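You operate a simulated robot arm through the tools that you are given. There is no shell and no other tool. Be economical: measure what you need, move in short steps, check, and stop when the job is done.

The job below is to be done with a simulated two-armed robot. You get a single attempt, and the scene is never put back.

JOB
Pick up the large scoop with one hand, pass it to the other hand and put it on the top of the tall mould.

The check looks at the end state, three seconds after you hand in, the way a careful person would. Anything else that was tipped, shoved, dropped, spilled or broken makes it a failure.

ROBOT AND FRAMES
Two 7-joint arms with two-finger parallel grippers on one trunk, on a base that drives. Base frame: it is fixed to the floor where the robot stands at the start and does not move with it; the origin is under the middle of the robot, x ahead of it, y to its left, z up; the surface under the hand at the start is at about z = 940. Readings come in mm, rad, newtons and seconds.
The left shoulder is at the start at [50, 161, 1173], the right one opposite. With the tool pointing down near the work surface each hand reaches from about 240 to 680 mm from the robot's upright axis, wherever it stands, measured 20 degrees to its own side. Places, roughly: top of the tall mould [1900, -2500, 1200]. Payload 3.43 kg a hand.
The TCP of each hand is the grasp point between the finger pads, 30 mm short of the fingertips. In the tool frame z runs along the fingers and y along their closing line. The gripper opens to 94 mm. The fingers are 28 mm wide and 10 mm thick; the gripper's body (50 by 96 mm) begins 55 mm behind the TCP.
Orientation is that of the tool frame in the base frame, as a unit quaternion [x, y, z, w]. With the fingers straight down and closing along the base's y, the tool's x points along the base's -x, its y along +y and its z along -z.

CONTROLS
- The arms move only by the tool move_arm. It takes "left_commands", "right_commands" or both (then of equal length, played together; a hand with none holds still); each is a list of rows, each a list of 6 numbers: the shift along the tool's x, y, z in units of 500 mm (1.0 is 500 mm), then the turn, a rotation vector about the tool's x, y, z in units of 90 degrees (1.0 is 90 degrees). In form: [[x, y, z, rx, ry, rz], ...]. A call has 1 to 12 rows; each row is the pose to reach, as a shift and turn from the pose commanded when the call began, along the tool's axes at that moment. "left_grip" and "right_grip" are, for a hand that has rows, the finger opening in mm, from 0 to 94, set as the call begins (left out, the last holds). A call with a number of a shift or a turn outside -1 to 1 is refused whole. Each row takes 0.2 s and may step no farther than 50 mm and 0.15 rad from the row before; otherwise, or with a gripper value out of range, the whole call is refused. A pose out of reach is approached as far as the arm can. The call stops where the force on the tool passes 40 N (or 10 N more than at its start, if that is more) or the arm is blocked; 0.2 s more then pass. Each finger travels about 45 mm/s and halts on what it meets, pressing with about 43 N; the grip force reading is that of the motor and also rises with nothing between the fingers. The clock runs only during rows and for 0.2 s after the last one: add rows that repeat a pose to give the fingers time. The reply holds the time, the measured pose of the TCP, the force on the tool along the base axes, the opening and the grip force, in the units named above and with some noise, with the torque about the TCP (base axes, N m) and any sound that the robot's microphone picked up.
- Cameras (640 x 400 px; columns grow to the right, rows downward): "scene" is now at [133, -7, 1316.5]; the picture's right is [-0.08, -1.00, 0.00], its down [-0.38, 0.03, -0.93] and it looks along [0.92, -0.07, -0.38] (base axes); focal length 265 px, centre (320, 200). "left" rides on the left gripper at [76, -14, -103] in its tool frame; the picture's right is [0.18, 0.98, 0.00], its down [-0.75, 0.14, -0.64] and it looks along [-0.63, 0.12, 0.77] (tool axes); focal length 243 px, centre (320, 200). "right" rides on the right gripper at [76, 14, -102] in its tool frame; the picture's right is [-0.18, 0.98, 0.00], its down [-0.75, -0.14, -0.64] and it looks along [-0.63, -0.12, 0.77] (tool axes); focal length 243 px, centre (320, 200). There is no depth. A picture from a camera that has moved, and an enlarged one, comes with that camera's place and axes in the base frame and with its lens.
- snapshot(camera): a new picture of that camera. It takes no simulated time.
- move_column(by): slides the trunk up (or, below 0, down) by that many mm; the arms and the scene camera ride with it, the base frame stays. It gives what a move gives, with no picture.
- steer(legs): drives the robot by 1 to 6 legs, each [ahead, left, turn to the left] in mm, mm and rad, along the robot's own axes; the way and the turn of a leg run together, so that a leg with both is an arc; at most 1500 mm and 3.142 rad a leg. The arms and the cameras ride along, it lands a little off, and it stops where it bumps. It gives what a move gives.
- head_to(pan, tilt): turns the head with the scene camera to pan (to the left, within 1.396 rad either way) and tilt (down, from -0.506 to 1.204), counted from straight ahead of the robot. It gives what a move gives.
- inspect(camera, box): a new picture of the part [left, top, right, bottom] of that camera's present view, enlarged. It takes no simulated time.
- finish_job(): hands the job in; it is judged then, once.

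Work in short steps. Places have to be worked out from the pictures, the camera data and where the tool is seen: move nearer, look again, correct. Check each grasp and each placing, and mend what went wrong. You have 120 turns and 88 pictures in all, those below and enlarged ones among them. Open the grippers and draw the arms clear of the work before you hand the job in, unless the task says otherwise; then end with one line.

The tools are called after ">>>" by a JSON object that holds its "method" and its "body". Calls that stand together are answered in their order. move_arm: Moves the arms, as the interface text tells. Its arguments: {"type":"object","properties":{"left_commands":{"type":"array","items":{"type":"array","items":{"type":"number"}}},"left_grip":{"type":"number"},"right_commands":{"type":"array","items":{"type":"array","items":{"type":"number"}}},"right_grip":{"type":"number"}},"required":[]} The other tools are called the same way: move_column (by) slides the trunk up or down; steer (legs) drives the base; head_to (pan, tilt) turns the head that bears the scene camera; snapshot (camera) takes a picture; inspect (camera, box) takes an enlarged picture of a part of a camera's view; finish_job () hands the job in.

At the start:

```text
time_s: 0.0
left_tool_pos: [449.8, 144.1, 1204.8]
left_ee_rot: [0.0, 1.0, -0.001, 0.001]
left_ft_force: [-0.8, -0.5, 0.0]
left_moment: [-0.05, 0.01, -0.03]
left_width: 94.0
left_finger_force: 0.0
right_tool_pos: [365.2, -185.9, 1123.1]
right_ee_rot: [0.002, 1.0, 0.0, 0.0]
right_ft_force: [-0.5, 0.0, 1.1]
right_moment: [0.05, -0.03, -0.01]
right_width: 94.1
right_finger_force: 0.1
trunk travel left (down, up): [-200.0, 67.0]
robot x, y, heading: [-1.1, 2.9, -0.001]
head pan, tilt: [-0.08, 0.389]
```

scene: 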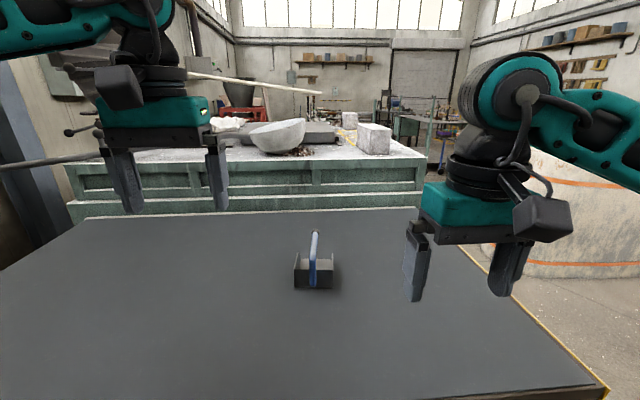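
right: 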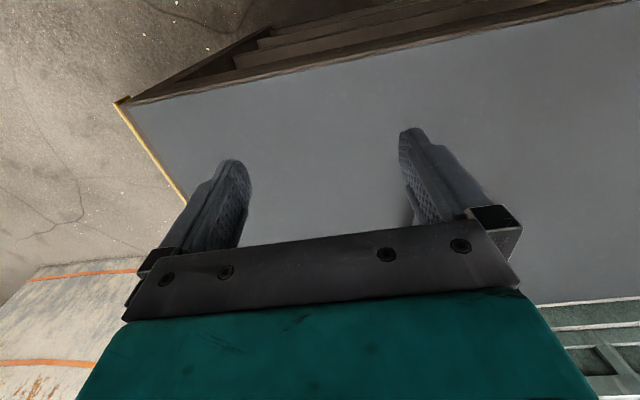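
left: 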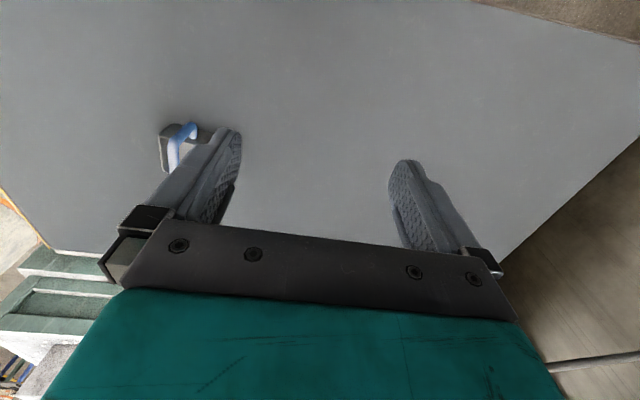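

The scoop sits on the bench near the middle with a blue handle. I enlarge it first.

>>> {"method": "inspect", "body": {"camera": "scene", "box": [260, 210, 380, 300]}}

>>> {"method": "inspect", "body": {"camera": "left", "box": [120, 90, 260, 190]}}

```text
4.44 times, centred on (320, 255) of scene
camera zoom: at [133.0, -7.0, 1316.5], right [-0.08, -1.0, 0.0], down [-0.38, 0.03, -0.93], along [0.92, -0.07, -0.38], focal length 1177 px, centre (320, -44)
```

zoom: 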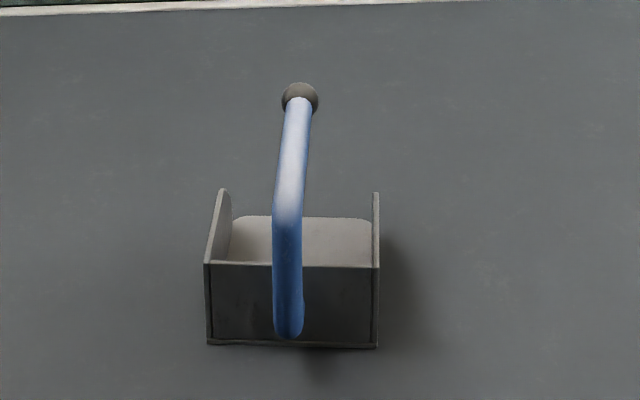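

```text
4.00 times, centred on (190, 140) of left
camera zoom: at [374.1, 129.9, 1308.0], right [-0.18, 0.98, 0.0], down [0.75, 0.14, 0.64], along [0.63, 0.12, -0.77], focal length 970 px, centre (840, 440)
```

zoom: 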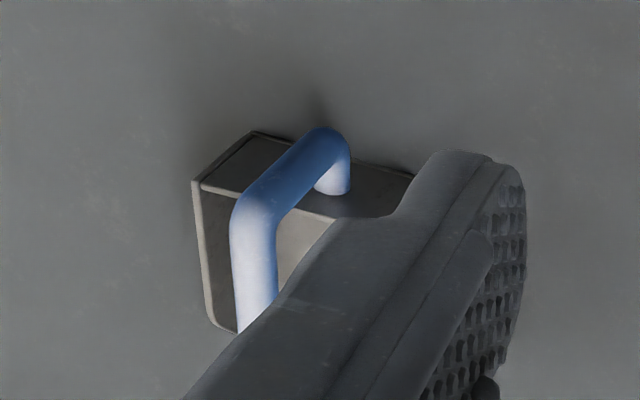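

The scoop's back wall is near x=568 with its base corners at y≈12 and −67. The handle rises to a bend near (545,-25,1026) and then runs forward over the tray to a knob. Next I look for the mould and a route to it.

>>> {"method": "head_to", "body": {"pan": -0.95, "tilt": 0.3}}

>>> {"method": "snapshot", "body": {"camera": "scene"}}

>>> {"method": "head_to", "body": {"pan": -1.39, "tilt": 0.6}}

>>> {"method": "snapshot", "body": {"camera": "scene"}}

```text
time_s: 1.2
left_tool_pos: [450.9, 143.5, 1206.2]
left_ee_rot: [-0.001, 1.0, 0.0, -0.001]
left_ft_force: [-1.3, 0.5, -0.1]
left_moment: [0.02, 0.01, -0.01]
left_width: 93.9
left_finger_force: 0.0
right_tool_pos: [365.5, -185.8, 1123.0]
right_ee_rot: [0.0, 1.0, 0.001, 0.0]
right_ft_force: [-0.8, -0.7, -0.4]
right_moment: [0.02, 0.03, -0.02]
right_width: 93.8
right_finger_force: 0.0
trunk travel left (down, up): [-200.0, 67.0]
robot x, y, heading: [-1.1, 3.5, 0.002]
head pan, tilt: [-0.949, 0.3]
```

```text
82 pictures are left
camera scene: at [94.9, -75.5, 1324.8], right [-0.81, -0.58, 0.0], down [-0.17, 0.24, -0.96], along [0.56, -0.78, -0.3], focal length 265 px, centre (320, 200)
```

scene: 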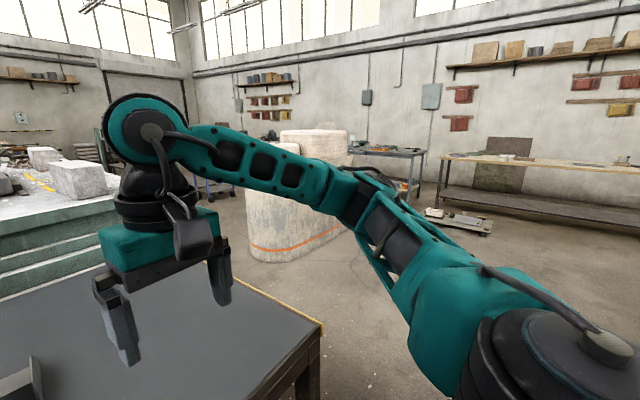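

```text
time_s: 2.1
left_tool_pos: [450.9, 144.9, 1205.8]
left_ee_rot: [0.0, 1.0, 0.0, 0.0]
left_ft_force: [-0.3, -0.1, 0.5]
left_moment: [0.01, 0.0, 0.0]
left_width: 93.9
left_finger_force: 0.1
right_tool_pos: [366.0, -185.5, 1124.3]
right_ee_rot: [0.001, 1.0, 0.001, 0.0]
right_ft_force: [0.3, -0.1, 0.4]
right_moment: [0.01, 0.02, 0.0]
right_width: 94.0
right_finger_force: 0.0
trunk travel left (down, up): [-200.0, 67.0]
robot x, y, heading: [-0.2, 0.3, 0.004]
head pan, tilt: [-1.389, 0.6]
```

```text
81 pictures are left
camera scene: at [56.6, -86.5, 1297.3], right [-0.98, -0.18, 0.0], down [-0.1, 0.56, -0.83], along [0.15, -0.81, -0.56], focal length 265 px, centre (320, 200)
```

scene: 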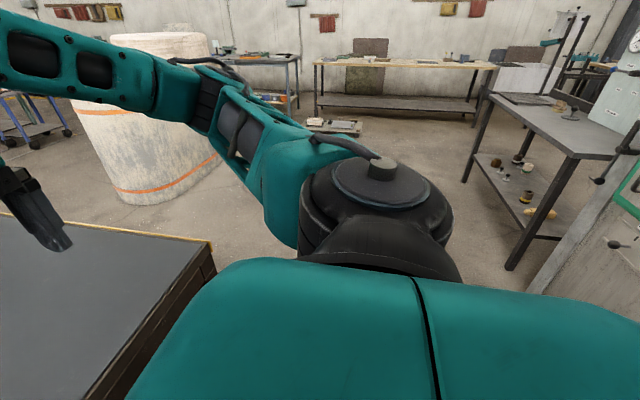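

The mould stands ahead and to the right. I return the head to the bench and bring the left hand above the handle, yawed slightly to match it.

>>> {"method": "head_to", "body": {"pan": -0.08, "tilt": 0.5}}

>>> {"method": "move_arm", "body": {"left_commands": [[-0.05, -0.057, 0.02, 0, 0, 0.01], [-0.107, -0.115, 0.04, 0, 0, 0.02], [-0.16, -0.172, 0.06, 0, 0, 0.03], [-0.213, -0.229, 0.08, 0, 0, 0.04], [-0.267, -0.287, 0.1, 0, 0, 0.05], [-0.32, -0.344, 0.12, 0, 0, 0.064], [-0.32, -0.344, 0.12, 0, 0, 0.064]], "left_grip": 60}}

>>> {"method": "snapshot", "body": {"camera": "left"}}

>>> {"method": "inspect", "body": {"camera": "scene", "box": [240, 80, 400, 280]}}

```text
time_s: 3.5
left_tool_pos: [451.0, 145.6, 1206.1]
left_ee_rot: [0.0, 1.0, 0.0, 0.0]
left_ft_force: [0.3, -0.3, 0.4]
left_moment: [-0.04, 0.01, 0.03]
left_width: 94.0
left_finger_force: 0.1
right_tool_pos: [366.0, -184.9, 1122.9]
right_ee_rot: [0.001, 1.0, 0.0, 0.0]
right_ft_force: [-0.2, -0.5, 0.4]
right_moment: [0.02, -0.02, 0.0]
right_width: 93.8
right_finger_force: 0.0
trunk travel left (down, up): [-200.0, 67.0]
robot x, y, heading: [2.4, 2.3, -0.002]
head pan, tilt: [-0.08, 0.499]
```

```text
time_s: 5.1
left_tool_pos: [575.3, -18.1, 1142.1]
left_ee_rot: [0.05, 0.999, 0.0, 0.0]
left_ft_force: [1.5, -0.4, 0.3]
left_moment: [-0.02, -0.03, -0.01]
left_width: 60.0
left_finger_force: 0.2
left hand out of reach, approached as far as the arm can: row 5, 6, 7
right_tool_pos: [366.2, -184.5, 1122.6]
right_ee_rot: [0.0, 1.0, 0.0, -0.001]
right_ft_force: [-0.8, 0.1, 0.4]
right_moment: [0.0, 0.0, 0.0]
right_width: 94.3
right_finger_force: 0.1
trunk travel left (down, up): [-200.0, 67.0]
robot x, y, heading: [-3.8, -1.4, -0.0]
head pan, tilt: [-0.08, 0.499]
```

```text
80 pictures are left
camera left: at [496.1, -25.7, 1243.5], right [-0.08, 1.0, 0.0], down [0.76, 0.06, 0.64], along [0.64, 0.05, -0.77], focal length 243 px, centre (320, 200)
```

left: 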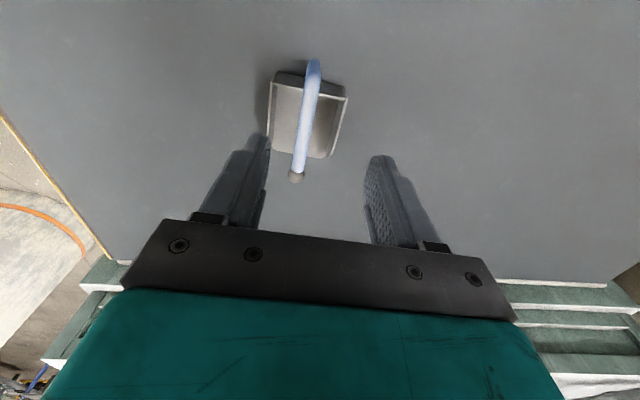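

```text
2.00 times, centred on (320, 180) of scene
camera zoom: at [131.2, -6.9, 1306.4], right [-0.08, -1.0, 0.0], down [-0.48, 0.04, -0.88], along [0.88, -0.07, -0.48], focal length 530 px, centre (320, 240)
```

zoom: 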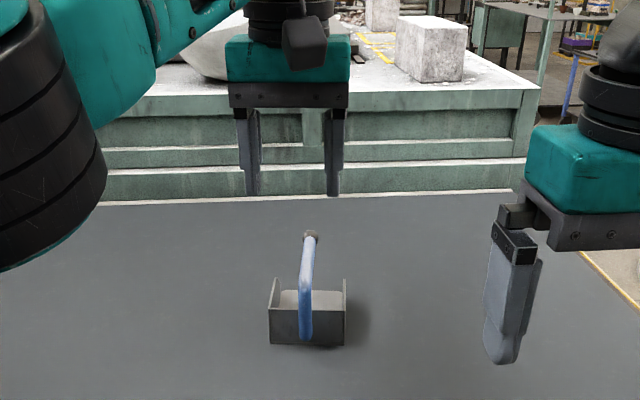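

The left hand falls short at x≈575. The two views put the knob at (640,-37,1035). I turn the robot to the right so that the scoop comes onto the left arm's good side.

>>> {"method": "steer", "body": {"legs": [[0, 0, -0.35]]}}

```text
time_s: 6.6
left_tool_pos: [533.6, -213.6, 1143.0]
left_ee_rot: [0.221, 0.975, 0.0, 0.001]
left_ft_force: [-0.5, 0.3, 0.5]
left_moment: [0.02, 0.0, 0.02]
left_width: 60.2
left_finger_force: 0.0
right_tool_pos: [281.7, -298.4, 1125.0]
right_ee_rot: [0.173, 0.985, 0.001, 0.0]
right_ft_force: [0.2, -0.1, 0.2]
right_moment: [-0.01, -0.04, 0.02]
right_width: 93.9
right_finger_force: 0.0
trunk travel left (down, up): [-200.0, 67.0]
robot x, y, heading: [-1.9, 2.1, -0.346]
head pan, tilt: [-0.08, 0.499]
```

The commanded pose may differ from the measured one after that reach limit. I send a zero move to check.

>>> {"method": "move_arm", "body": {"left_commands": [[0, 0, -0.02, 0, 0, 0]]}}

```text
time_s: 7.0
left_tool_pos: [532.4, -206.1, 1149.8]
left_ee_rot: [0.221, 0.975, -0.001, 0.001]
left_ft_force: [0.8, 0.0, -0.7]
left_moment: [0.0, 0.0, 0.01]
left_width: 59.9
left_finger_force: 0.0
left hand out of reach, approached as far as the arm can: row 1
right_tool_pos: [281.1, -296.4, 1124.6]
right_ee_rot: [0.173, 0.985, 0.0, 0.0]
right_ft_force: [0.4, -0.2, -0.4]
right_moment: [-0.03, 0.04, 0.02]
right_width: 93.8
right_finger_force: 0.1
trunk travel left (down, up): [-200.0, 67.0]
robot x, y, heading: [4.2, -1.9, -0.349]
head pan, tilt: [-0.08, 0.499]
```

The commanded pose stayed at the unreached target, so I compute from there: hover at about (612,-33,1130), yawed back along the handle.

>>> {"method": "move_arm", "body": {"left_commands": [[0.0145, 0.067, 0, 0, 0, -0.037], [0.029, 0.134, 0, 0, 0, -0.073], [0.0436, 0.2, 0.01, 0, 0, -0.11], [0.058, 0.268, 0.02, 0, 0, -0.147], [0.0727, 0.336, 0.04, 0, 0, -0.183], [0.0872, 0.403, 0.051, 0, 0, -0.22], [0.0872, 0.403, 0.051, 0, 0, -0.22]]}}

>>> {"method": "snapshot", "body": {"camera": "left"}}

```text
time_s: 8.6
left_tool_pos: [577.9, -5.6, 1123.1]
left_ee_rot: [0.05, 0.999, -0.001, 0.0]
left_ft_force: [-0.7, 0.4, 0.2]
left_moment: [0.02, -0.02, 0.04]
left_width: 60.1
left_finger_force: 0.0
right_tool_pos: [280.6, -298.5, 1123.7]
right_ee_rot: [0.173, 0.985, 0.0, 0.001]
right_ft_force: [1.0, 0.0, -0.6]
right_moment: [0.01, -0.02, -0.01]
right_width: 93.8
right_finger_force: 0.0
trunk travel left (down, up): [-200.0, 67.0]
robot x, y, heading: [2.5, 0.9, -0.341]
head pan, tilt: [-0.08, 0.499]
```

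```text
78 pictures are left
camera left: at [501.1, -13.1, 1225.3], right [-0.08, 1.0, 0.0], down [0.76, 0.06, 0.64], along [0.64, 0.05, -0.77], focal length 243 px, centre (320, 200)
```

left: 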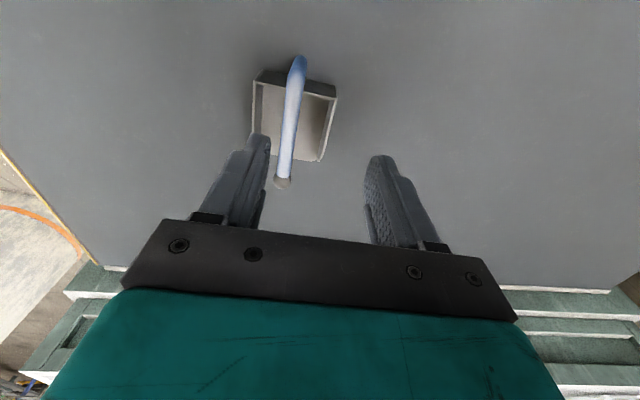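

The knob again comes out at (640,-37,1035). I shift over the bar at x≈612 and then lower to grasp height, stopping before I close.

>>> {"method": "move_arm", "body": {"left_commands": [[-0.036, -0.026, 0, 0, 0, 0], [-0.073, -0.051, 0, 0, 0, 0], [-0.073, -0.051, 0.06, 0, 0, 0], [-0.073, -0.051, 0.12, 0, 0, 0], [-0.073, -0.051, 0.178, 0, 0, 0], [-0.073, -0.051, 0.178, 0, 0, 0]]}}

>>> {"method": "snapshot", "body": {"camera": "left"}}

>>> {"method": "inspect", "body": {"camera": "scene", "box": [160, 100, 320, 200]}}

```text
time_s: 10.0
left_tool_pos: [612.1, -35.1, 1035.4]
left_ee_rot: [0.051, 0.999, -0.001, 0.0]
left_ft_force: [0.1, -0.6, 0.5]
left_moment: [0.0, -0.02, -0.01]
left_width: 60.1
left_finger_force: 0.0
right_tool_pos: [281.3, -298.6, 1122.9]
right_ee_rot: [0.172, 0.985, 0.001, -0.001]
right_ft_force: [0.5, 0.6, -0.1]
right_moment: [-0.03, 0.0, 0.0]
right_width: 94.0
right_finger_force: 0.0
trunk travel left (down, up): [-200.0, 67.0]
robot x, y, heading: [-0.6, 2.0, -0.346]
head pan, tilt: [-0.08, 0.499]
```

```text
77 pictures are left
camera left: at [534.3, -43.3, 1136.8], right [-0.08, 1.0, 0.0], down [0.76, 0.07, 0.64], along [0.64, 0.05, -0.77], focal length 243 px, centre (320, 200)
```

left: 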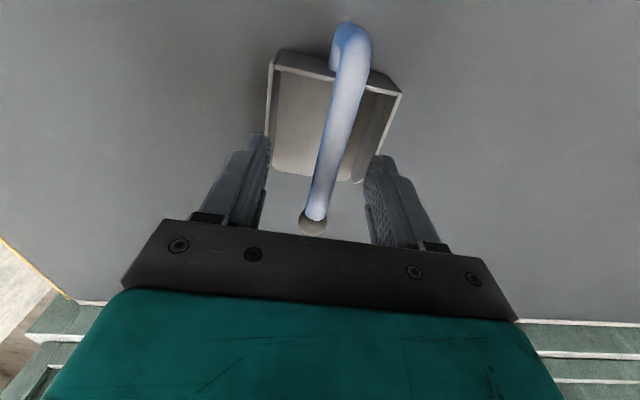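

```text
4.00 times, centred on (240, 150) of scene
camera zoom: at [120.8, -50.9, 1306.4], right [-0.41, -0.91, 0.0], down [-0.44, 0.2, -0.88], along [0.8, -0.36, -0.48], focal length 1059 px, centre (640, 400)
```

zoom: 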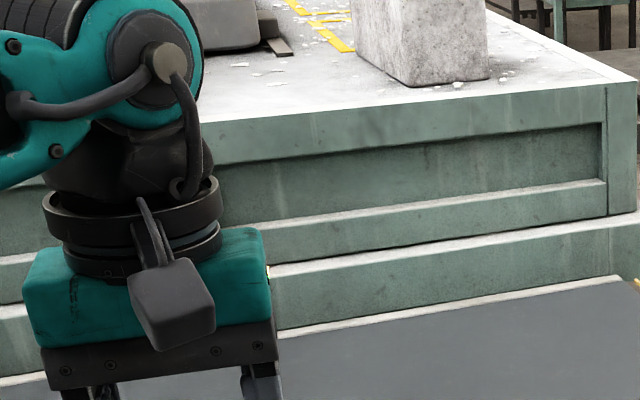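

The bar is centred between the fingers and aligned. I close on it.

>>> {"method": "move_arm", "body": {"left_commands": [[0, 0.0, 0, 0, 0, 0], [0, 0, 0, 0, 0, 0], [0, 0, 0, 0, 0, 0], [0, 0, 0, 0, 0, 0], [0, 0, 0, 0, 0, 0]], "left_grip": 0}}

>>> {"method": "snapshot", "body": {"camera": "left"}}

```text
time_s: 11.2
left_tool_pos: [611.4, -35.7, 1036.3]
left_ee_rot: [0.05, 0.999, -0.001, 0.002]
left_ft_force: [0.8, 0.7, 5.3]
left_moment: [0.0, 0.07, -0.11]
left_width: 12.3
left_finger_force: 42.8
right_tool_pos: [281.2, -297.3, 1124.2]
right_ee_rot: [0.173, 0.985, 0.0, 0.0]
right_ft_force: [-0.2, 0.1, -0.1]
right_moment: [-0.03, 0.0, 0.04]
right_width: 93.9
right_finger_force: 0.1
trunk travel left (down, up): [-200.0, 67.0]
robot x, y, heading: [0.9, -0.4, -0.347]
head pan, tilt: [-0.08, 0.499]
```

```text
75 pictures are left
camera left: at [534.2, -43.0, 1137.7], right [-0.08, 1.0, 0.0], down [0.76, 0.07, 0.64], along [0.64, 0.05, -0.77], focal length 243 px, centre (320, 200)
```

left: 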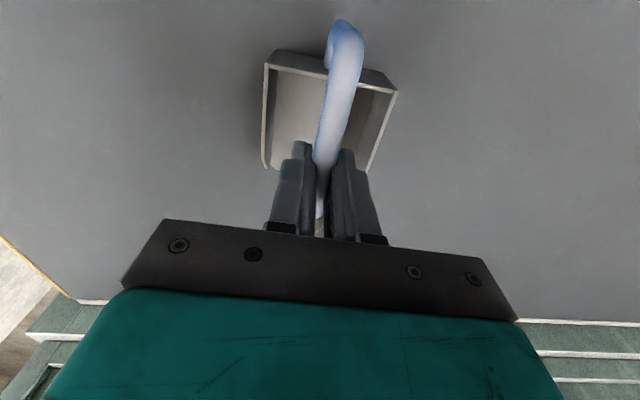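

It is gripped at 12.3 mm. I lift straight up by 120 mm.

>>> {"method": "move_arm", "body": {"left_commands": [[0, 0, -0.04, 0, 0, 0], [0, 0, -0.1, 0, 0, 0], [0, 0, -0.17, 0, 0, 0], [0, 0, -0.24, 0, 0, 0], [0, 0, -0.24, 0, 0, 0]]}}

>>> {"method": "snapshot", "body": {"camera": "scene"}}

>>> {"method": "snapshot", "body": {"camera": "left"}}

```text
time_s: 12.4
left_tool_pos: [612.1, -33.4, 1156.8]
left_ee_rot: [0.05, 0.999, 0.0, 0.0]
left_ft_force: [-0.3, 0.5, -1.8]
left_moment: [0.0, 0.0, -0.03]
left_width: 12.4
left_finger_force: 43.2
right_tool_pos: [281.8, -297.6, 1123.6]
right_ee_rot: [0.172, 0.985, 0.0, 0.001]
right_ft_force: [0.0, 0.1, 0.2]
right_moment: [0.0, 0.0, 0.0]
right_width: 94.0
right_finger_force: 0.0
trunk travel left (down, up): [-200.0, 67.0]
robot x, y, heading: [2.4, 2.6, -0.348]
head pan, tilt: [-0.08, 0.499]
```

```text
74 pictures are left
camera scene: at [121.4, -50.8, 1306.3], right [-0.41, -0.91, 0.0], down [-0.44, 0.2, -0.88], along [0.8, -0.36, -0.48], focal length 265 px, centre (320, 200)
```

scene: 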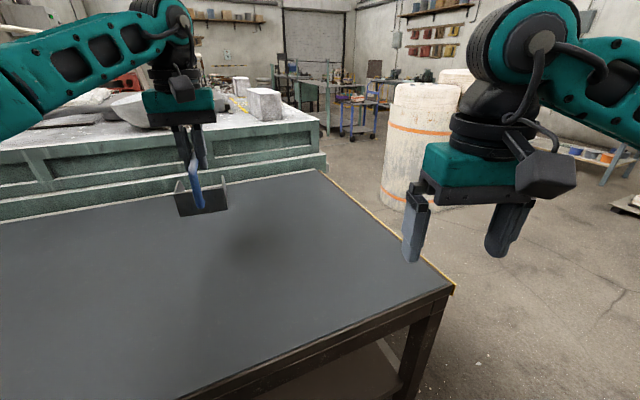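

```text
73 pictures are left
camera left: at [535.4, -41.9, 1257.4], right [-0.08, 1.0, 0.0], down [0.76, 0.06, 0.64], along [0.64, 0.05, -0.77], focal length 243 px, centre (320, 200)
```

left: 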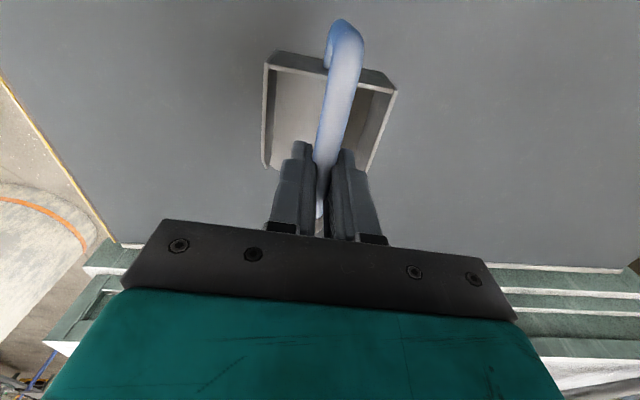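

The scoop is held level. For the handover I bring the left hand in front of the robot, so the right hand can grip the handle's bend from behind, pitched about 30° down.

>>> {"method": "move_arm", "body": {"left_commands": [[0.042, -0.049, 0, 0, 0, 0], [0.084, -0.098, 0, 0, 0, 0], [0.125, -0.148, 0, 0, 0, 0], [0.167, -0.197, 0, 0, 0, 0], [0.167, -0.197, 0, 0, 0, 0]]}}

>>> {"method": "snapshot", "body": {"camera": "scene"}}

```text
time_s: 13.6
left_tool_pos: [520.0, -126.3, 1155.0]
left_ee_rot: [0.05, 0.999, -0.001, 0.001]
left_ft_force: [0.0, 0.7, -2.4]
left_moment: [-0.02, -0.01, -0.01]
left_width: 12.0
left_finger_force: 43.2
right_tool_pos: [281.2, -299.1, 1123.6]
right_ee_rot: [0.173, 0.985, 0.001, 0.0]
right_ft_force: [-1.0, 0.1, 0.2]
right_moment: [0.0, 0.0, 0.02]
right_width: 94.2
right_finger_force: 0.1
trunk travel left (down, up): [-200.0, 67.0]
robot x, y, heading: [-0.4, 0.2, -0.347]
head pan, tilt: [-0.08, 0.499]
```

```text
72 pictures are left
camera scene: at [121.3, -50.7, 1306.3], right [-0.41, -0.91, 0.0], down [-0.44, 0.2, -0.88], along [0.8, -0.36, -0.48], focal length 265 px, centre (320, 200)
```

scene: 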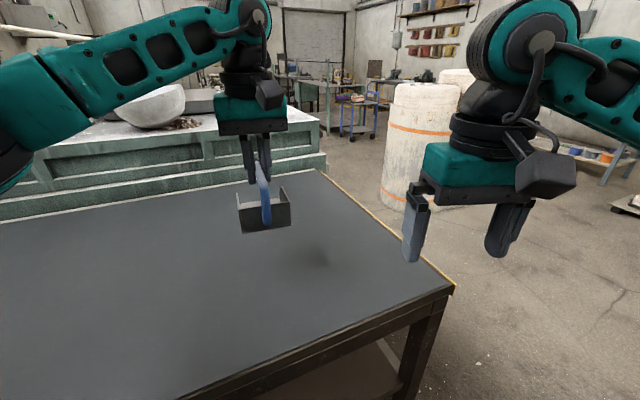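

The bend is now near (454,-119,1144). I bring the right hand to a standoff 100 mm behind the bend, pitched 30° below horizontal and yawed −0.1, with the fingers at 50 mm.

>>> {"method": "move_arm", "body": {"right_commands": [[-0.004, 0.046, -0.0156, -0.0092, -0.0737, -0.0159], [-0.008, 0.0916, -0.0311, -0.0183, -0.1474, -0.0317], [-0.012, 0.1373, -0.0467, -0.0275, -0.2211, -0.0476], [-0.016, 0.183, -0.0622, -0.0366, -0.2948, -0.0634], [-0.02, 0.229, -0.0778, -0.0458, -0.3686, -0.0793], [-0.024, 0.2747, -0.0933, -0.0549, -0.4423, -0.0951], [-0.028, 0.3204, -0.1089, -0.0641, -0.516, -0.111], [-0.032, 0.3662, -0.1244, -0.0732, -0.5897, -0.1268], [-0.036, 0.412, -0.14, -0.0824, -0.6634, -0.1427], [-0.036, 0.412, -0.14, -0.0824, -0.6634, -0.1427]], "right_grip": 50}}

>>> {"method": "snapshot", "body": {"camera": "scene"}}

>>> {"method": "snapshot", "body": {"camera": "right"}}

>>> {"method": "snapshot", "body": {"camera": "left"}}

```text
time_s: 15.8
left_tool_pos: [519.1, -123.5, 1155.0]
left_ee_rot: [0.051, 0.999, -0.001, 0.0]
left_ft_force: [-0.5, 0.8, -1.9]
left_moment: [-0.04, -0.02, -0.04]
left_width: 12.4
left_finger_force: 43.1
right_tool_pos: [368.2, -109.3, 1194.6]
right_ee_rot: [0.045, 0.865, -0.026, 0.499]
right_ft_force: [-0.5, -0.3, -0.4]
right_moment: [0.0, 0.01, 0.01]
right_width: 49.9
right_finger_force: 0.0
trunk travel left (down, up): [-200.0, 67.0]
robot x, y, heading: [0.2, -1.7, -0.342]
head pan, tilt: [-0.08, 0.499]
```

```text
71 pictures are left
camera scene: at [121.1, -51.1, 1306.3], right [-0.41, -0.91, 0.0], down [-0.44, 0.2, -0.88], along [0.8, -0.36, -0.48], focal length 265 px, centre (320, 200)
```

scene: 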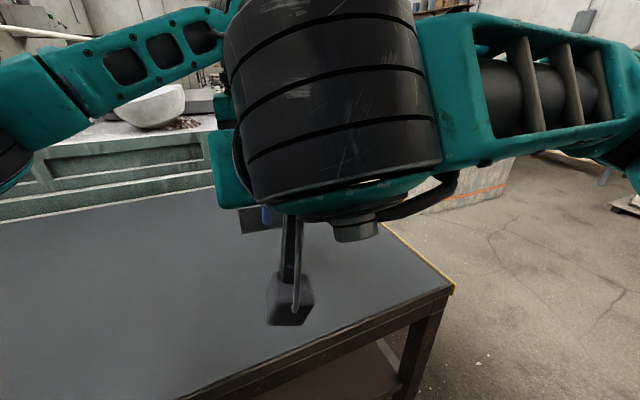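

```text
70 pictures are left
camera right: at [245.1, -83.8, 1179.2], right [0.19, 0.97, 0.16], down [-0.19, -0.12, 0.97], along [0.96, -0.22, 0.17], focal length 243 px, centre (320, 200)
```

right: 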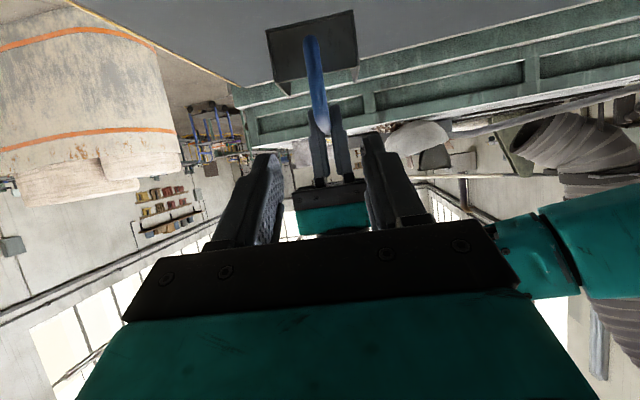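

```text
69 pictures are left
camera left: at [442.2, -131.5, 1256.4], right [-0.08, 1.0, 0.0], down [0.76, 0.06, 0.64], along [0.64, 0.05, -0.77], focal length 243 px, centre (320, 200)
```

left: 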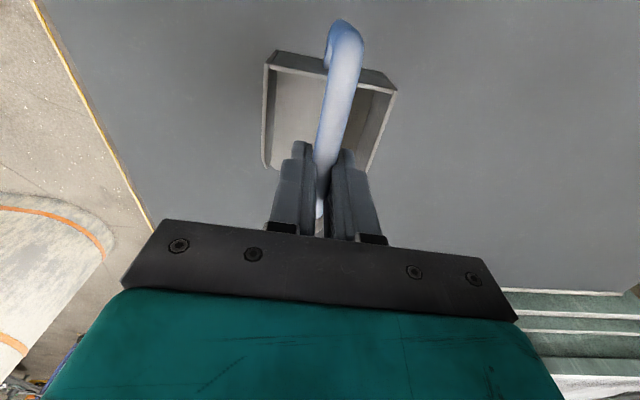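

Everything is clear so far. I enlarge the right camera's view of the handle to line up the approach.

>>> {"method": "inspect", "body": {"camera": "right", "box": [250, 0, 410, 140]}}

>>> {"method": "inspect", "body": {"camera": "left", "box": [250, 0, 410, 140]}}

```text
2.86 times, centred on (330, 70) of right
camera zoom: at [245.1, -83.8, 1179.2], right [0.19, 0.97, 0.16], down [-0.19, -0.12, 0.97], along [0.96, -0.22, 0.17], focal length 693 px, centre (291, 571)
```

zoom: 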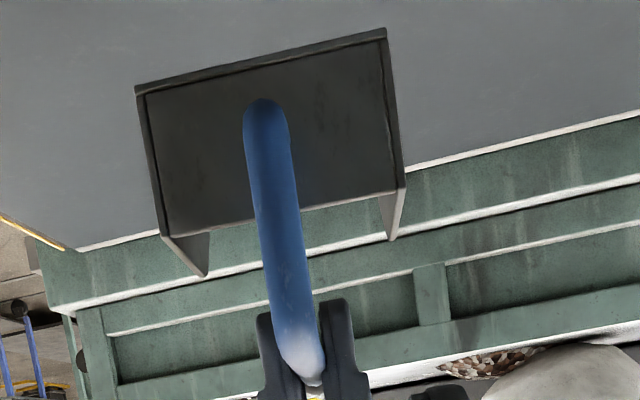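

```text
2.86 times, centred on (330, 70) of left
camera zoom: at [442.2, -131.5, 1256.4], right [-0.08, 1.0, 0.0], down [0.76, 0.06, 0.64], along [0.64, 0.05, -0.77], focal length 693 px, centre (291, 571)
```

zoom: 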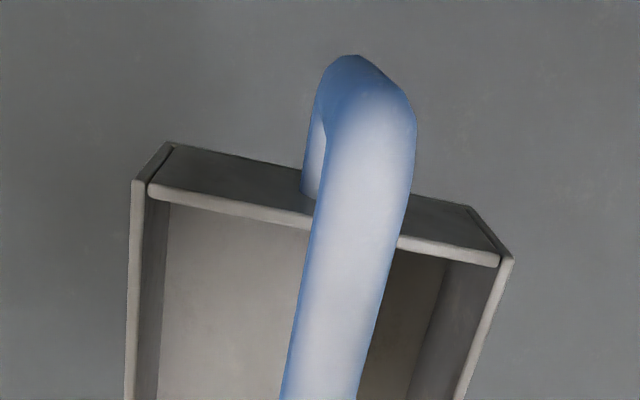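

The bend projects right on the approach axis. I advance 100 mm along the right tool's axis in small steps.

>>> {"method": "move_arm", "body": {"right_commands": [[0, 0, 0.05, 0, 0, 0], [0, 0, 0.1, 0, 0, 0], [0, 0, 0.14, 0, 0, 0], [0, 0, 0.17, 0, 0, 0], [0, 0, 0.198, 0, 0, 0], [0, 0, 0.198, 0, 0, 0]]}}

>>> {"method": "snapshot", "body": {"camera": "left"}}

>>> {"method": "snapshot", "body": {"camera": "right"}}

```text
time_s: 17.2
left_tool_pos: [519.9, -124.7, 1154.8]
left_ee_rot: [0.05, 0.999, 0.0, 0.0]
left_ft_force: [0.2, -0.1, -2.4]
left_moment: [0.04, -0.05, 0.01]
left_width: 12.2
left_finger_force: 43.1
right_tool_pos: [454.1, -119.8, 1143.5]
right_ee_rot: [0.043, 0.865, -0.024, 0.499]
right_ft_force: [-0.8, 0.0, 0.1]
right_moment: [0.02, -0.01, 0.02]
right_width: 50.0
right_finger_force: 0.2
trunk travel left (down, up): [-200.0, 67.0]
robot x, y, heading: [0.1, -1.9, -0.346]
head pan, tilt: [-0.08, 0.499]
```

```text
66 pictures are left
camera left: at [442.1, -131.3, 1256.4], right [-0.08, 1.0, 0.0], down [0.76, 0.06, 0.64], along [0.64, 0.05, -0.77], focal length 243 px, centre (320, 200)
```

left: 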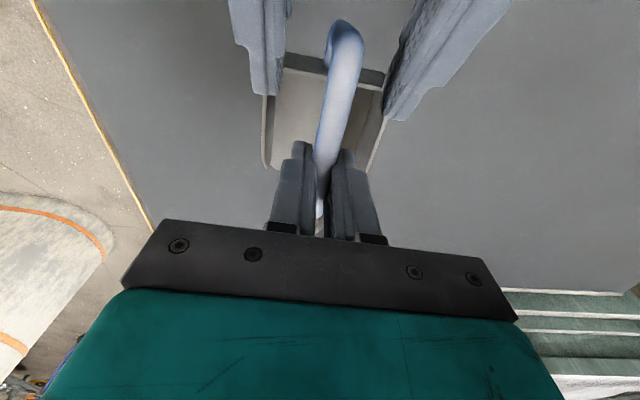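

```text
65 pictures are left
camera right: at [330.4, -92.6, 1129.9], right [0.19, 0.97, 0.16], down [-0.19, -0.12, 0.97], along [0.96, -0.22, 0.16], focal length 243 px, centre (320, 200)
```

right: 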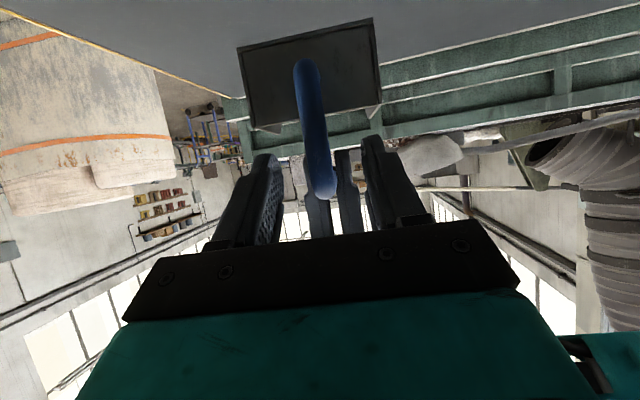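

The bend sits centrally between the right fingers and nothing touches. I close the right hand.

>>> {"method": "move_arm", "body": {"right_commands": [[0, 0, 0, 0, 0, 0], [0, 0, 0, 0, 0, 0], [0, 0, 0, 0, 0, 0], [0, 0, 0, 0, 0, 0], [0, 0, 0, 0, 0, 0]], "right_grip": 0}}

>>> {"method": "snapshot", "body": {"camera": "left"}}

>>> {"method": "inspect", "body": {"camera": "right", "box": [220, 0, 420, 240]}}

```text
time_s: 18.4
left_tool_pos: [519.0, -125.4, 1155.8]
left_ee_rot: [0.053, 0.999, 0.0, 0.0]
left_ft_force: [-2.6, -8.1, -1.0]
left_moment: [-0.08, 0.04, 0.35]
left_width: 12.3
left_finger_force: 43.2
right_tool_pos: [453.9, -117.4, 1144.2]
right_ee_rot: [0.042, 0.865, -0.024, 0.499]
right_ft_force: [2.0, 8.9, 0.0]
right_moment: [0.01, 0.05, 0.19]
right_width: 12.8
right_finger_force: 43.1
trunk travel left (down, up): [-200.0, 67.0]
robot x, y, heading: [-1.9, -0.6, -0.35]
head pan, tilt: [-0.08, 0.499]
```

```text
64 pictures are left
camera left: at [441.8, -131.7, 1256.5], right [-0.08, 1.0, 0.0], down [0.76, 0.06, 0.64], along [0.64, 0.05, -0.77], focal length 243 px, centre (320, 200)
```

left: 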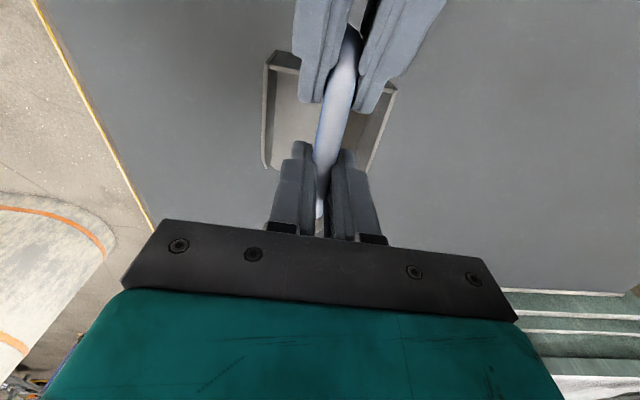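

```text
1.67 times, centred on (320, 120) of right
camera zoom: at [330.0, -92.1, 1130.0], right [0.19, 0.97, 0.16], down [-0.19, -0.12, 0.97], along [0.96, -0.21, 0.16], focal length 404 px, centre (320, 333)
```

zoom: 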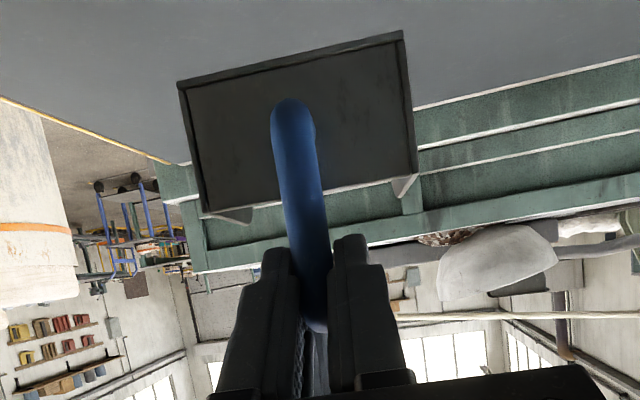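

Both hands hold it, the right at 12.8 mm and 43 N. I open the left hand in place first, then raise it.

>>> {"method": "move_arm", "body": {"left_commands": [[0, 0, 0, 0, 0, 0], [0, 0, 0, 0, 0, 0], [0, 0, 0, 0, 0, 0], [0, 0, 0, 0, 0, 0]], "left_grip": 60}}

>>> {"method": "move_arm", "body": {"left_commands": [[0, 0, -0.06, 0, 0, 0], [0, 0, -0.14, 0, 0, 0], [0, 0, -0.22, 0, 0, 0], [0, 0.06, -0.24, 0, 0, 0], [0, 0.14, -0.24, 0, 0, 0], [0, 0.22, -0.24, 0, 0, 0], [0, 0.3, -0.24, 0, 0, 0], [0, 0.3, -0.24, 0, 0, 0]]}}

>>> {"method": "snapshot", "body": {"camera": "scene"}}

>>> {"method": "snapshot", "body": {"camera": "right"}}

>>> {"method": "snapshot", "body": {"camera": "left"}}

```text
time_s: 19.4
left_tool_pos: [520.1, -123.7, 1154.6]
left_ee_rot: [0.051, 0.999, -0.001, -0.001]
left_ft_force: [-1.1, -0.2, 0.5]
left_moment: [0.01, -0.01, -0.04]
left_width: 59.9
left_finger_force: 0.1
right_tool_pos: [453.7, -120.3, 1145.2]
right_ee_rot: [0.044, 0.865, -0.025, 0.5]
right_ft_force: [-0.3, 1.2, 0.0]
right_moment: [0.01, 0.12, -0.01]
right_width: 12.4
right_finger_force: 43.3
trunk travel left (down, up): [-200.0, 67.0]
robot x, y, heading: [0.5, 0.8, -0.349]
head pan, tilt: [-0.08, 0.499]
```

```text
time_s: 21.2
left_tool_pos: [535.0, 25.3, 1275.8]
left_ee_rot: [0.051, 0.999, 0.0, 0.0]
left_ft_force: [0.5, -0.4, 1.3]
left_moment: [0.03, 0.01, 0.01]
left_width: 59.8
left_finger_force: 0.0
right_tool_pos: [453.0, -120.1, 1144.6]
right_ee_rot: [0.044, 0.865, -0.025, 0.5]
right_ft_force: [0.0, 0.1, 0.0]
right_moment: [0.0, 0.12, 0.0]
right_width: 12.7
right_finger_force: 43.0
trunk travel left (down, up): [-200.0, 67.0]
robot x, y, heading: [-1.6, 1.5, -0.352]
head pan, tilt: [-0.08, 0.499]
```

```text
62 pictures are left
camera scene: at [121.1, -51.4, 1306.3], right [-0.41, -0.91, 0.0], down [-0.44, 0.2, -0.88], along [0.8, -0.36, -0.48], focal length 265 px, centre (320, 200)
```

scene: 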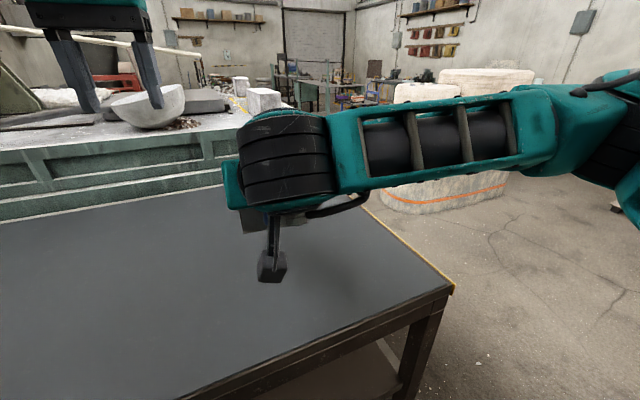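

```text
61 pictures are left
camera right: at [330.2, -93.0, 1129.9], right [0.19, 0.97, 0.16], down [-0.19, -0.12, 0.97], along [0.96, -0.22, 0.16], focal length 243 px, centre (320, 200)
```

right: 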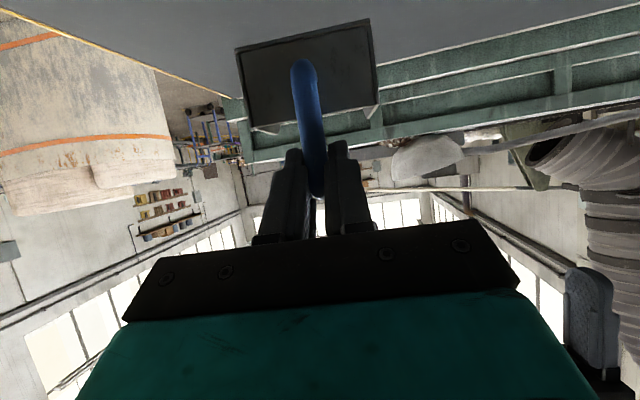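

```text
60 pictures are left
camera left: at [457.0, 17.7, 1377.2], right [-0.08, 1.0, 0.0], down [0.76, 0.06, 0.64], along [0.64, 0.05, -0.77], focal length 243 px, centre (320, 200)
```

left: 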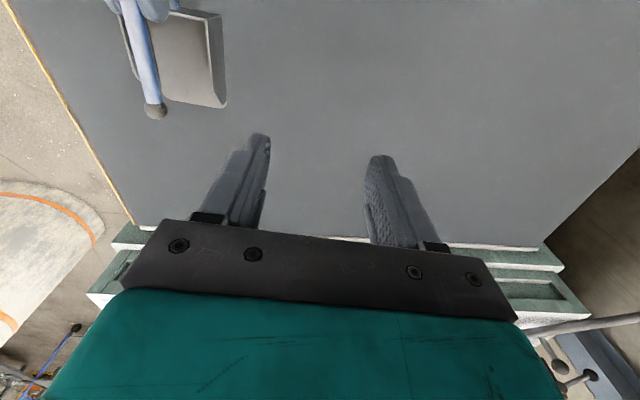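

The right hand holds the scoop alone and stays level. I raise the column, then back away from the bench and turn to the right.

>>> {"method": "move_column", "body": {"by": 66}}

>>> {"method": "steer", "body": {"legs": [[-160, 0, 0], [0, 0, -0.6], [0, 0, -0.62]]}}

>>> {"method": "head_to", "body": {"pan": 0.4, "tilt": 0.3}}

>>> {"method": "snapshot", "body": {"camera": "scene"}}

```text
time_s: 22.3
left_tool_pos: [534.3, 24.6, 1342.4]
left_ee_rot: [0.05, 0.999, 0.0, 0.0]
left_ft_force: [0.6, -0.5, -0.3]
left_moment: [0.0, 0.0, 0.02]
left_width: 60.1
left_finger_force: 0.1
right_tool_pos: [454.7, -119.4, 1210.0]
right_ee_rot: [0.044, 0.865, -0.025, 0.499]
right_ft_force: [0.4, -0.2, -2.4]
right_moment: [0.03, 0.1, 0.0]
right_width: 12.3
right_finger_force: 42.7
trunk travel left (down, up): [-266.0, 1.0]
robot x, y, heading: [-1.8, -2.7, -0.348]
head pan, tilt: [-0.08, 0.499]
```

```text
time_s: 27.0
left_tool_pos: [61.5, -437.2, 1340.5]
left_ee_rot: [0.61, 0.793, -0.001, 0.0]
left_ft_force: [-0.1, 0.0, 0.4]
left_moment: [-0.04, 0.01, 0.01]
left_width: 60.1
left_finger_force: 0.1
right_tool_pos: [-102.0, -412.1, 1210.2]
right_ee_rot: [0.529, 0.686, -0.305, 0.396]
right_ft_force: [0.0, -1.0, -2.8]
right_moment: [0.09, 0.02, 0.01]
right_width: 12.6
right_finger_force: 43.2
trunk travel left (down, up): [-266.0, 1.0]
robot x, y, heading: [-149.9, 52.7, -1.56]
head pan, tilt: [-0.08, 0.499]
```

```text
time_s: 27.9
left_tool_pos: [61.3, -436.5, 1341.8]
left_ee_rot: [0.61, 0.793, 0.0, 0.0]
left_ft_force: [-0.8, 0.2, 0.3]
left_moment: [0.03, 0.0, 0.02]
left_width: 60.0
left_finger_force: 0.1
right_tool_pos: [-101.5, -412.2, 1210.7]
right_ee_rot: [0.529, 0.686, -0.305, 0.396]
right_ft_force: [0.0, -0.3, -2.0]
right_moment: [0.08, 0.04, 0.03]
right_width: 12.7
right_finger_force: 43.2
trunk travel left (down, up): [-266.0, 1.0]
robot x, y, heading: [-150.6, 57.4, -1.555]
head pan, tilt: [0.4, 0.3]
```

```text
59 pictures are left
camera scene: at [-112.2, -71.1, 1390.7], right [-0.92, -0.4, 0.0], down [-0.12, 0.27, -0.96], along [0.38, -0.87, -0.3], focal length 265 px, centre (320, 200)
```

scene: 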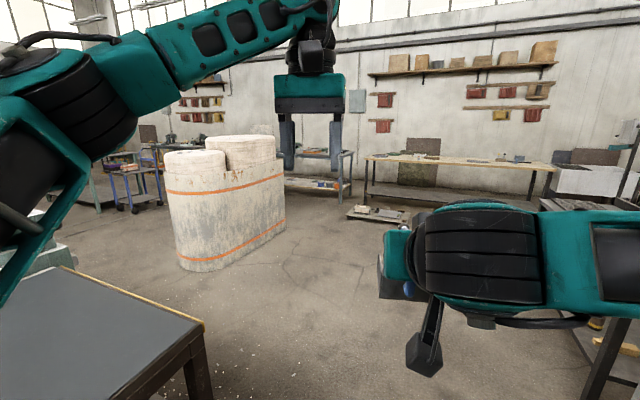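

The mould cluster is visible: a banded body with two pale tops. I enlarge it.

>>> {"method": "inspect", "body": {"camera": "scene", "box": [150, 110, 310, 290]}}

```text
2.22 times, centred on (230, 200) of scene
camera zoom: at [-112.2, -71.1, 1390.7], right [-0.92, -0.4, 0.0], down [-0.12, 0.27, -0.96], along [0.38, -0.87, -0.3], focal length 588 px, centre (520, 200)
```

zoom: 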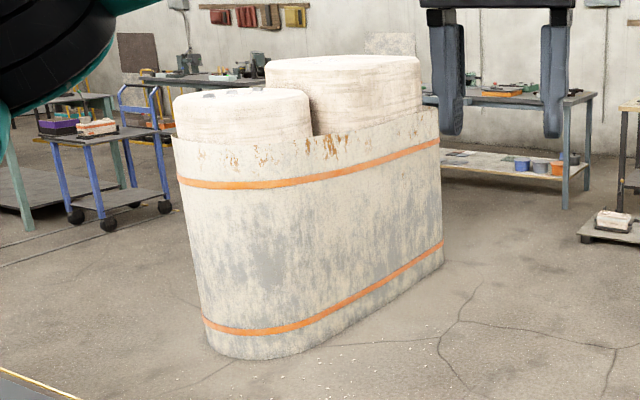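

It is a banded tub with a short and a tall mould inside; the tall one is near (1900,-2500). The floor on its west side is clear, so I drive there and turn to face it.

>>> {"method": "steer", "body": {"legs": [[1100, 0, 0], [1430, 500, 0], [0, 0, 0.78], [0, 0, 0.78]]}}

>>> {"method": "head_to", "body": {"pan": 0.0, "tilt": 0.3}}

>>> {"method": "snapshot", "body": {"camera": "scene"}}

```text
refused: leg 2 is longer than a leg can be; nothing moved
```

```text
time_s: 28.8
left_tool_pos: [61.4, -438.4, 1341.6]
left_ee_rot: [0.609, 0.793, 0.0, 0.0]
left_ft_force: [0.1, 0.9, -0.9]
left_moment: [0.03, -0.05, 0.0]
left_width: 60.0
left_finger_force: 0.1
right_tool_pos: [-102.4, -412.9, 1210.3]
right_ee_rot: [0.528, 0.687, -0.304, 0.397]
right_ft_force: [0.3, -0.7, -2.0]
right_moment: [0.1, 0.04, 0.0]
right_width: 12.7
right_finger_force: 43.0
trunk travel left (down, up): [-266.0, 1.0]
robot x, y, heading: [-152.4, 54.9, -1.552]
head pan, tilt: [0.0, 0.3]
```

```text
57 pictures are left
camera scene: at [-148.2, -78.9, 1390.8], right [-1.0, -0.01, 0.0], down [0.0, 0.3, -0.96], along [0.01, -0.96, -0.3], focal length 265 px, centre (320, 200)
```

scene: 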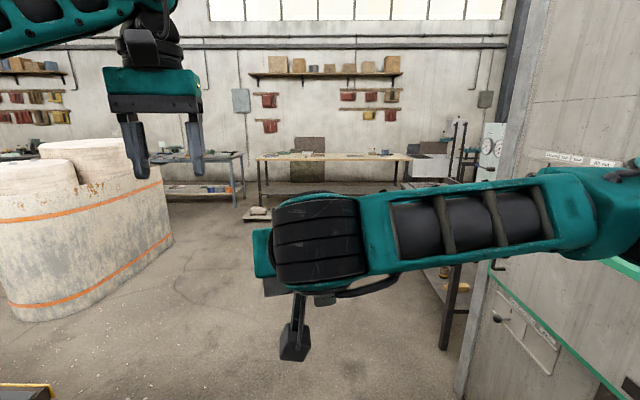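

The second leg was too long, so I split it. I also keep a little to the left, because a pillar stands on the right.

>>> {"method": "steer", "body": {"legs": [[500, 120, 0], [900, 250, 0], [1100, 300, 0], [0, 0, 0.78], [0, 0, 0.78]]}}

>>> {"method": "snapshot", "body": {"camera": "scene"}}

```text
time_s: 45.8
left_tool_pos: [1051.2, -2216.7, 1341.4]
left_ee_rot: [-0.125, 0.992, 0.001, -0.001]
left_ft_force: [0.3, 0.3, 0.1]
left_moment: [-0.02, 0.02, -0.01]
left_width: 59.8
left_finger_force: 0.0
right_tool_pos: [1024.1, -2380.5, 1209.7]
right_ee_rot: [-0.108, 0.859, 0.063, 0.496]
right_ft_force: [0.3, 0.0, -1.4]
right_moment: [-0.02, 0.12, -0.04]
right_width: 12.6
right_finger_force: 42.9
trunk travel left (down, up): [-266.0, 1.0]
robot x, y, heading: [553.9, -2424.9, 0.001]
head pan, tilt: [0.0, 0.3]
```

```text
56 pictures are left
camera scene: at [691.4, -2424.0, 1390.8], right [0.0, -1.0, 0.0], down [-0.3, 0.0, -0.96], along [0.96, 0.0, -0.3], focal length 265 px, centre (320, 200)
```

scene: 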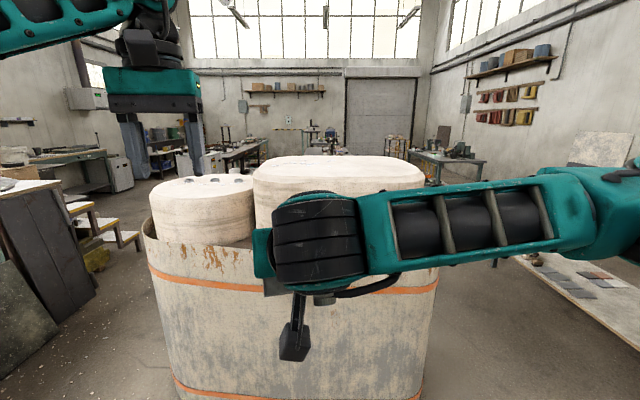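

I enlarge the top of the tall mould to judge its surface and edges.

>>> {"method": "inspect", "body": {"camera": "scene", "box": [140, 130, 460, 330]}}

>>> {"method": "snapshot", "body": {"camera": "right"}}

>>> {"method": "snapshot", "body": {"camera": "left"}}

```text
2.00 times, centred on (300, 230) of scene
camera zoom: at [691.4, -2424.0, 1390.8], right [0.0, -1.0, 0.0], down [-0.3, 0.0, -0.96], along [0.96, 0.0, -0.3], focal length 530 px, centre (360, 140)
```

zoom: 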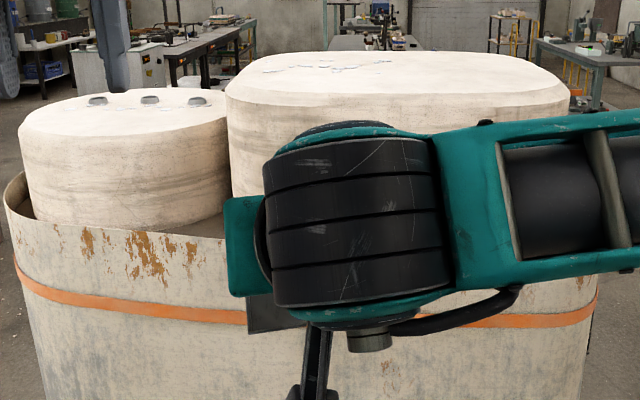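

```text
54 pictures are left
camera right: at [899.2, -2399.0, 1195.9], right [-0.15, 0.98, 0.16], down [-0.14, -0.18, 0.97], along [0.98, 0.13, 0.16], focal length 243 px, centre (320, 200)
```

right: 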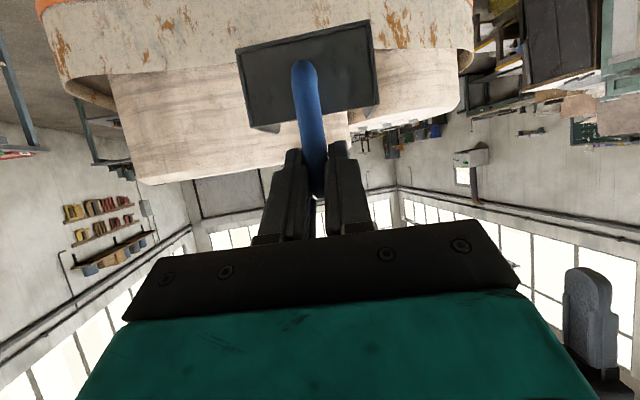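

```text
53 pictures are left
camera left: at [980.2, -2251.2, 1443.3], right [-0.42, 0.91, 0.0], down [0.69, 0.32, 0.64], along [0.58, 0.27, -0.77], focal length 243 px, centre (320, 200)
```

left: 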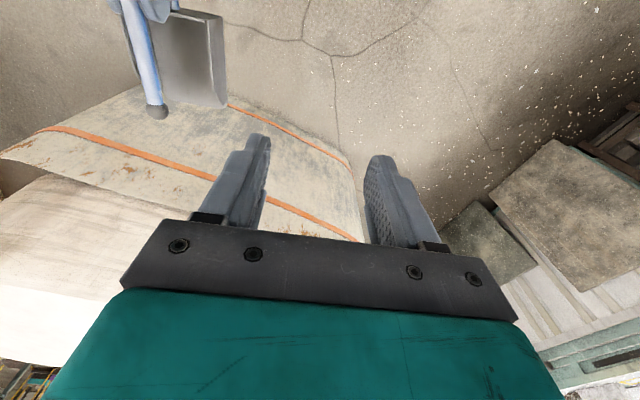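

The level view puts the tall mould's rim at z≈1190–1200, with its top about x 1550–2060 and y −2150 to −2850. I raise the scoop 140 mm and draw the left hand back before driving in.

>>> {"method": "move_arm", "body": {"right_commands": [[-0.061, 0, -0.035, 0, 0, 0], [-0.121, 0, -0.07, 0, 0, 0], [-0.182, 0, -0.105, 0, 0, 0], [-0.242, 0, -0.14, 0, 0, 0], [-0.242, 0, -0.14, 0, 0, 0]], "left_commands": [[0.07, 0, 0, 0, 0, 0], [0.14, 0, 0, 0, 0, 0], [0.21, 0, 0, 0, 0, 0], [0.28, 0, 0, 0, 0, 0], [0.28, 0, 0, 0, 0, 0]]}}

>>> {"method": "snapshot", "body": {"camera": "scene"}}

```text
time_s: 47.0
left_tool_pos: [915.3, -2254.3, 1340.4]
left_ee_rot: [-0.125, 0.992, 0.0, 0.0]
left_ft_force: [0.6, -0.3, 0.1]
left_moment: [0.0, 0.04, 0.01]
left_width: 60.0
left_finger_force: 0.1
right_tool_pos: [1023.4, -2383.4, 1349.4]
right_ee_rot: [-0.108, 0.86, 0.062, 0.495]
right_ft_force: [0.2, 0.0, -1.9]
right_moment: [0.0, 0.11, -0.01]
right_width: 12.5
right_finger_force: 43.0
trunk travel left (down, up): [-266.0, 1.0]
robot x, y, heading: [556.3, -2425.2, 0.006]
head pan, tilt: [0.0, 0.3]
```

```text
52 pictures are left
camera scene: at [691.9, -2424.2, 1390.7], right [0.0, -1.0, 0.0], down [-0.3, 0.0, -0.95], along [0.95, 0.0, -0.3], focal length 265 px, centre (320, 200)
```

scene: 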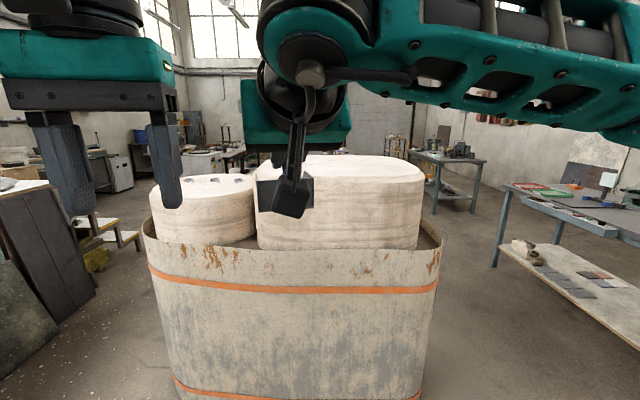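

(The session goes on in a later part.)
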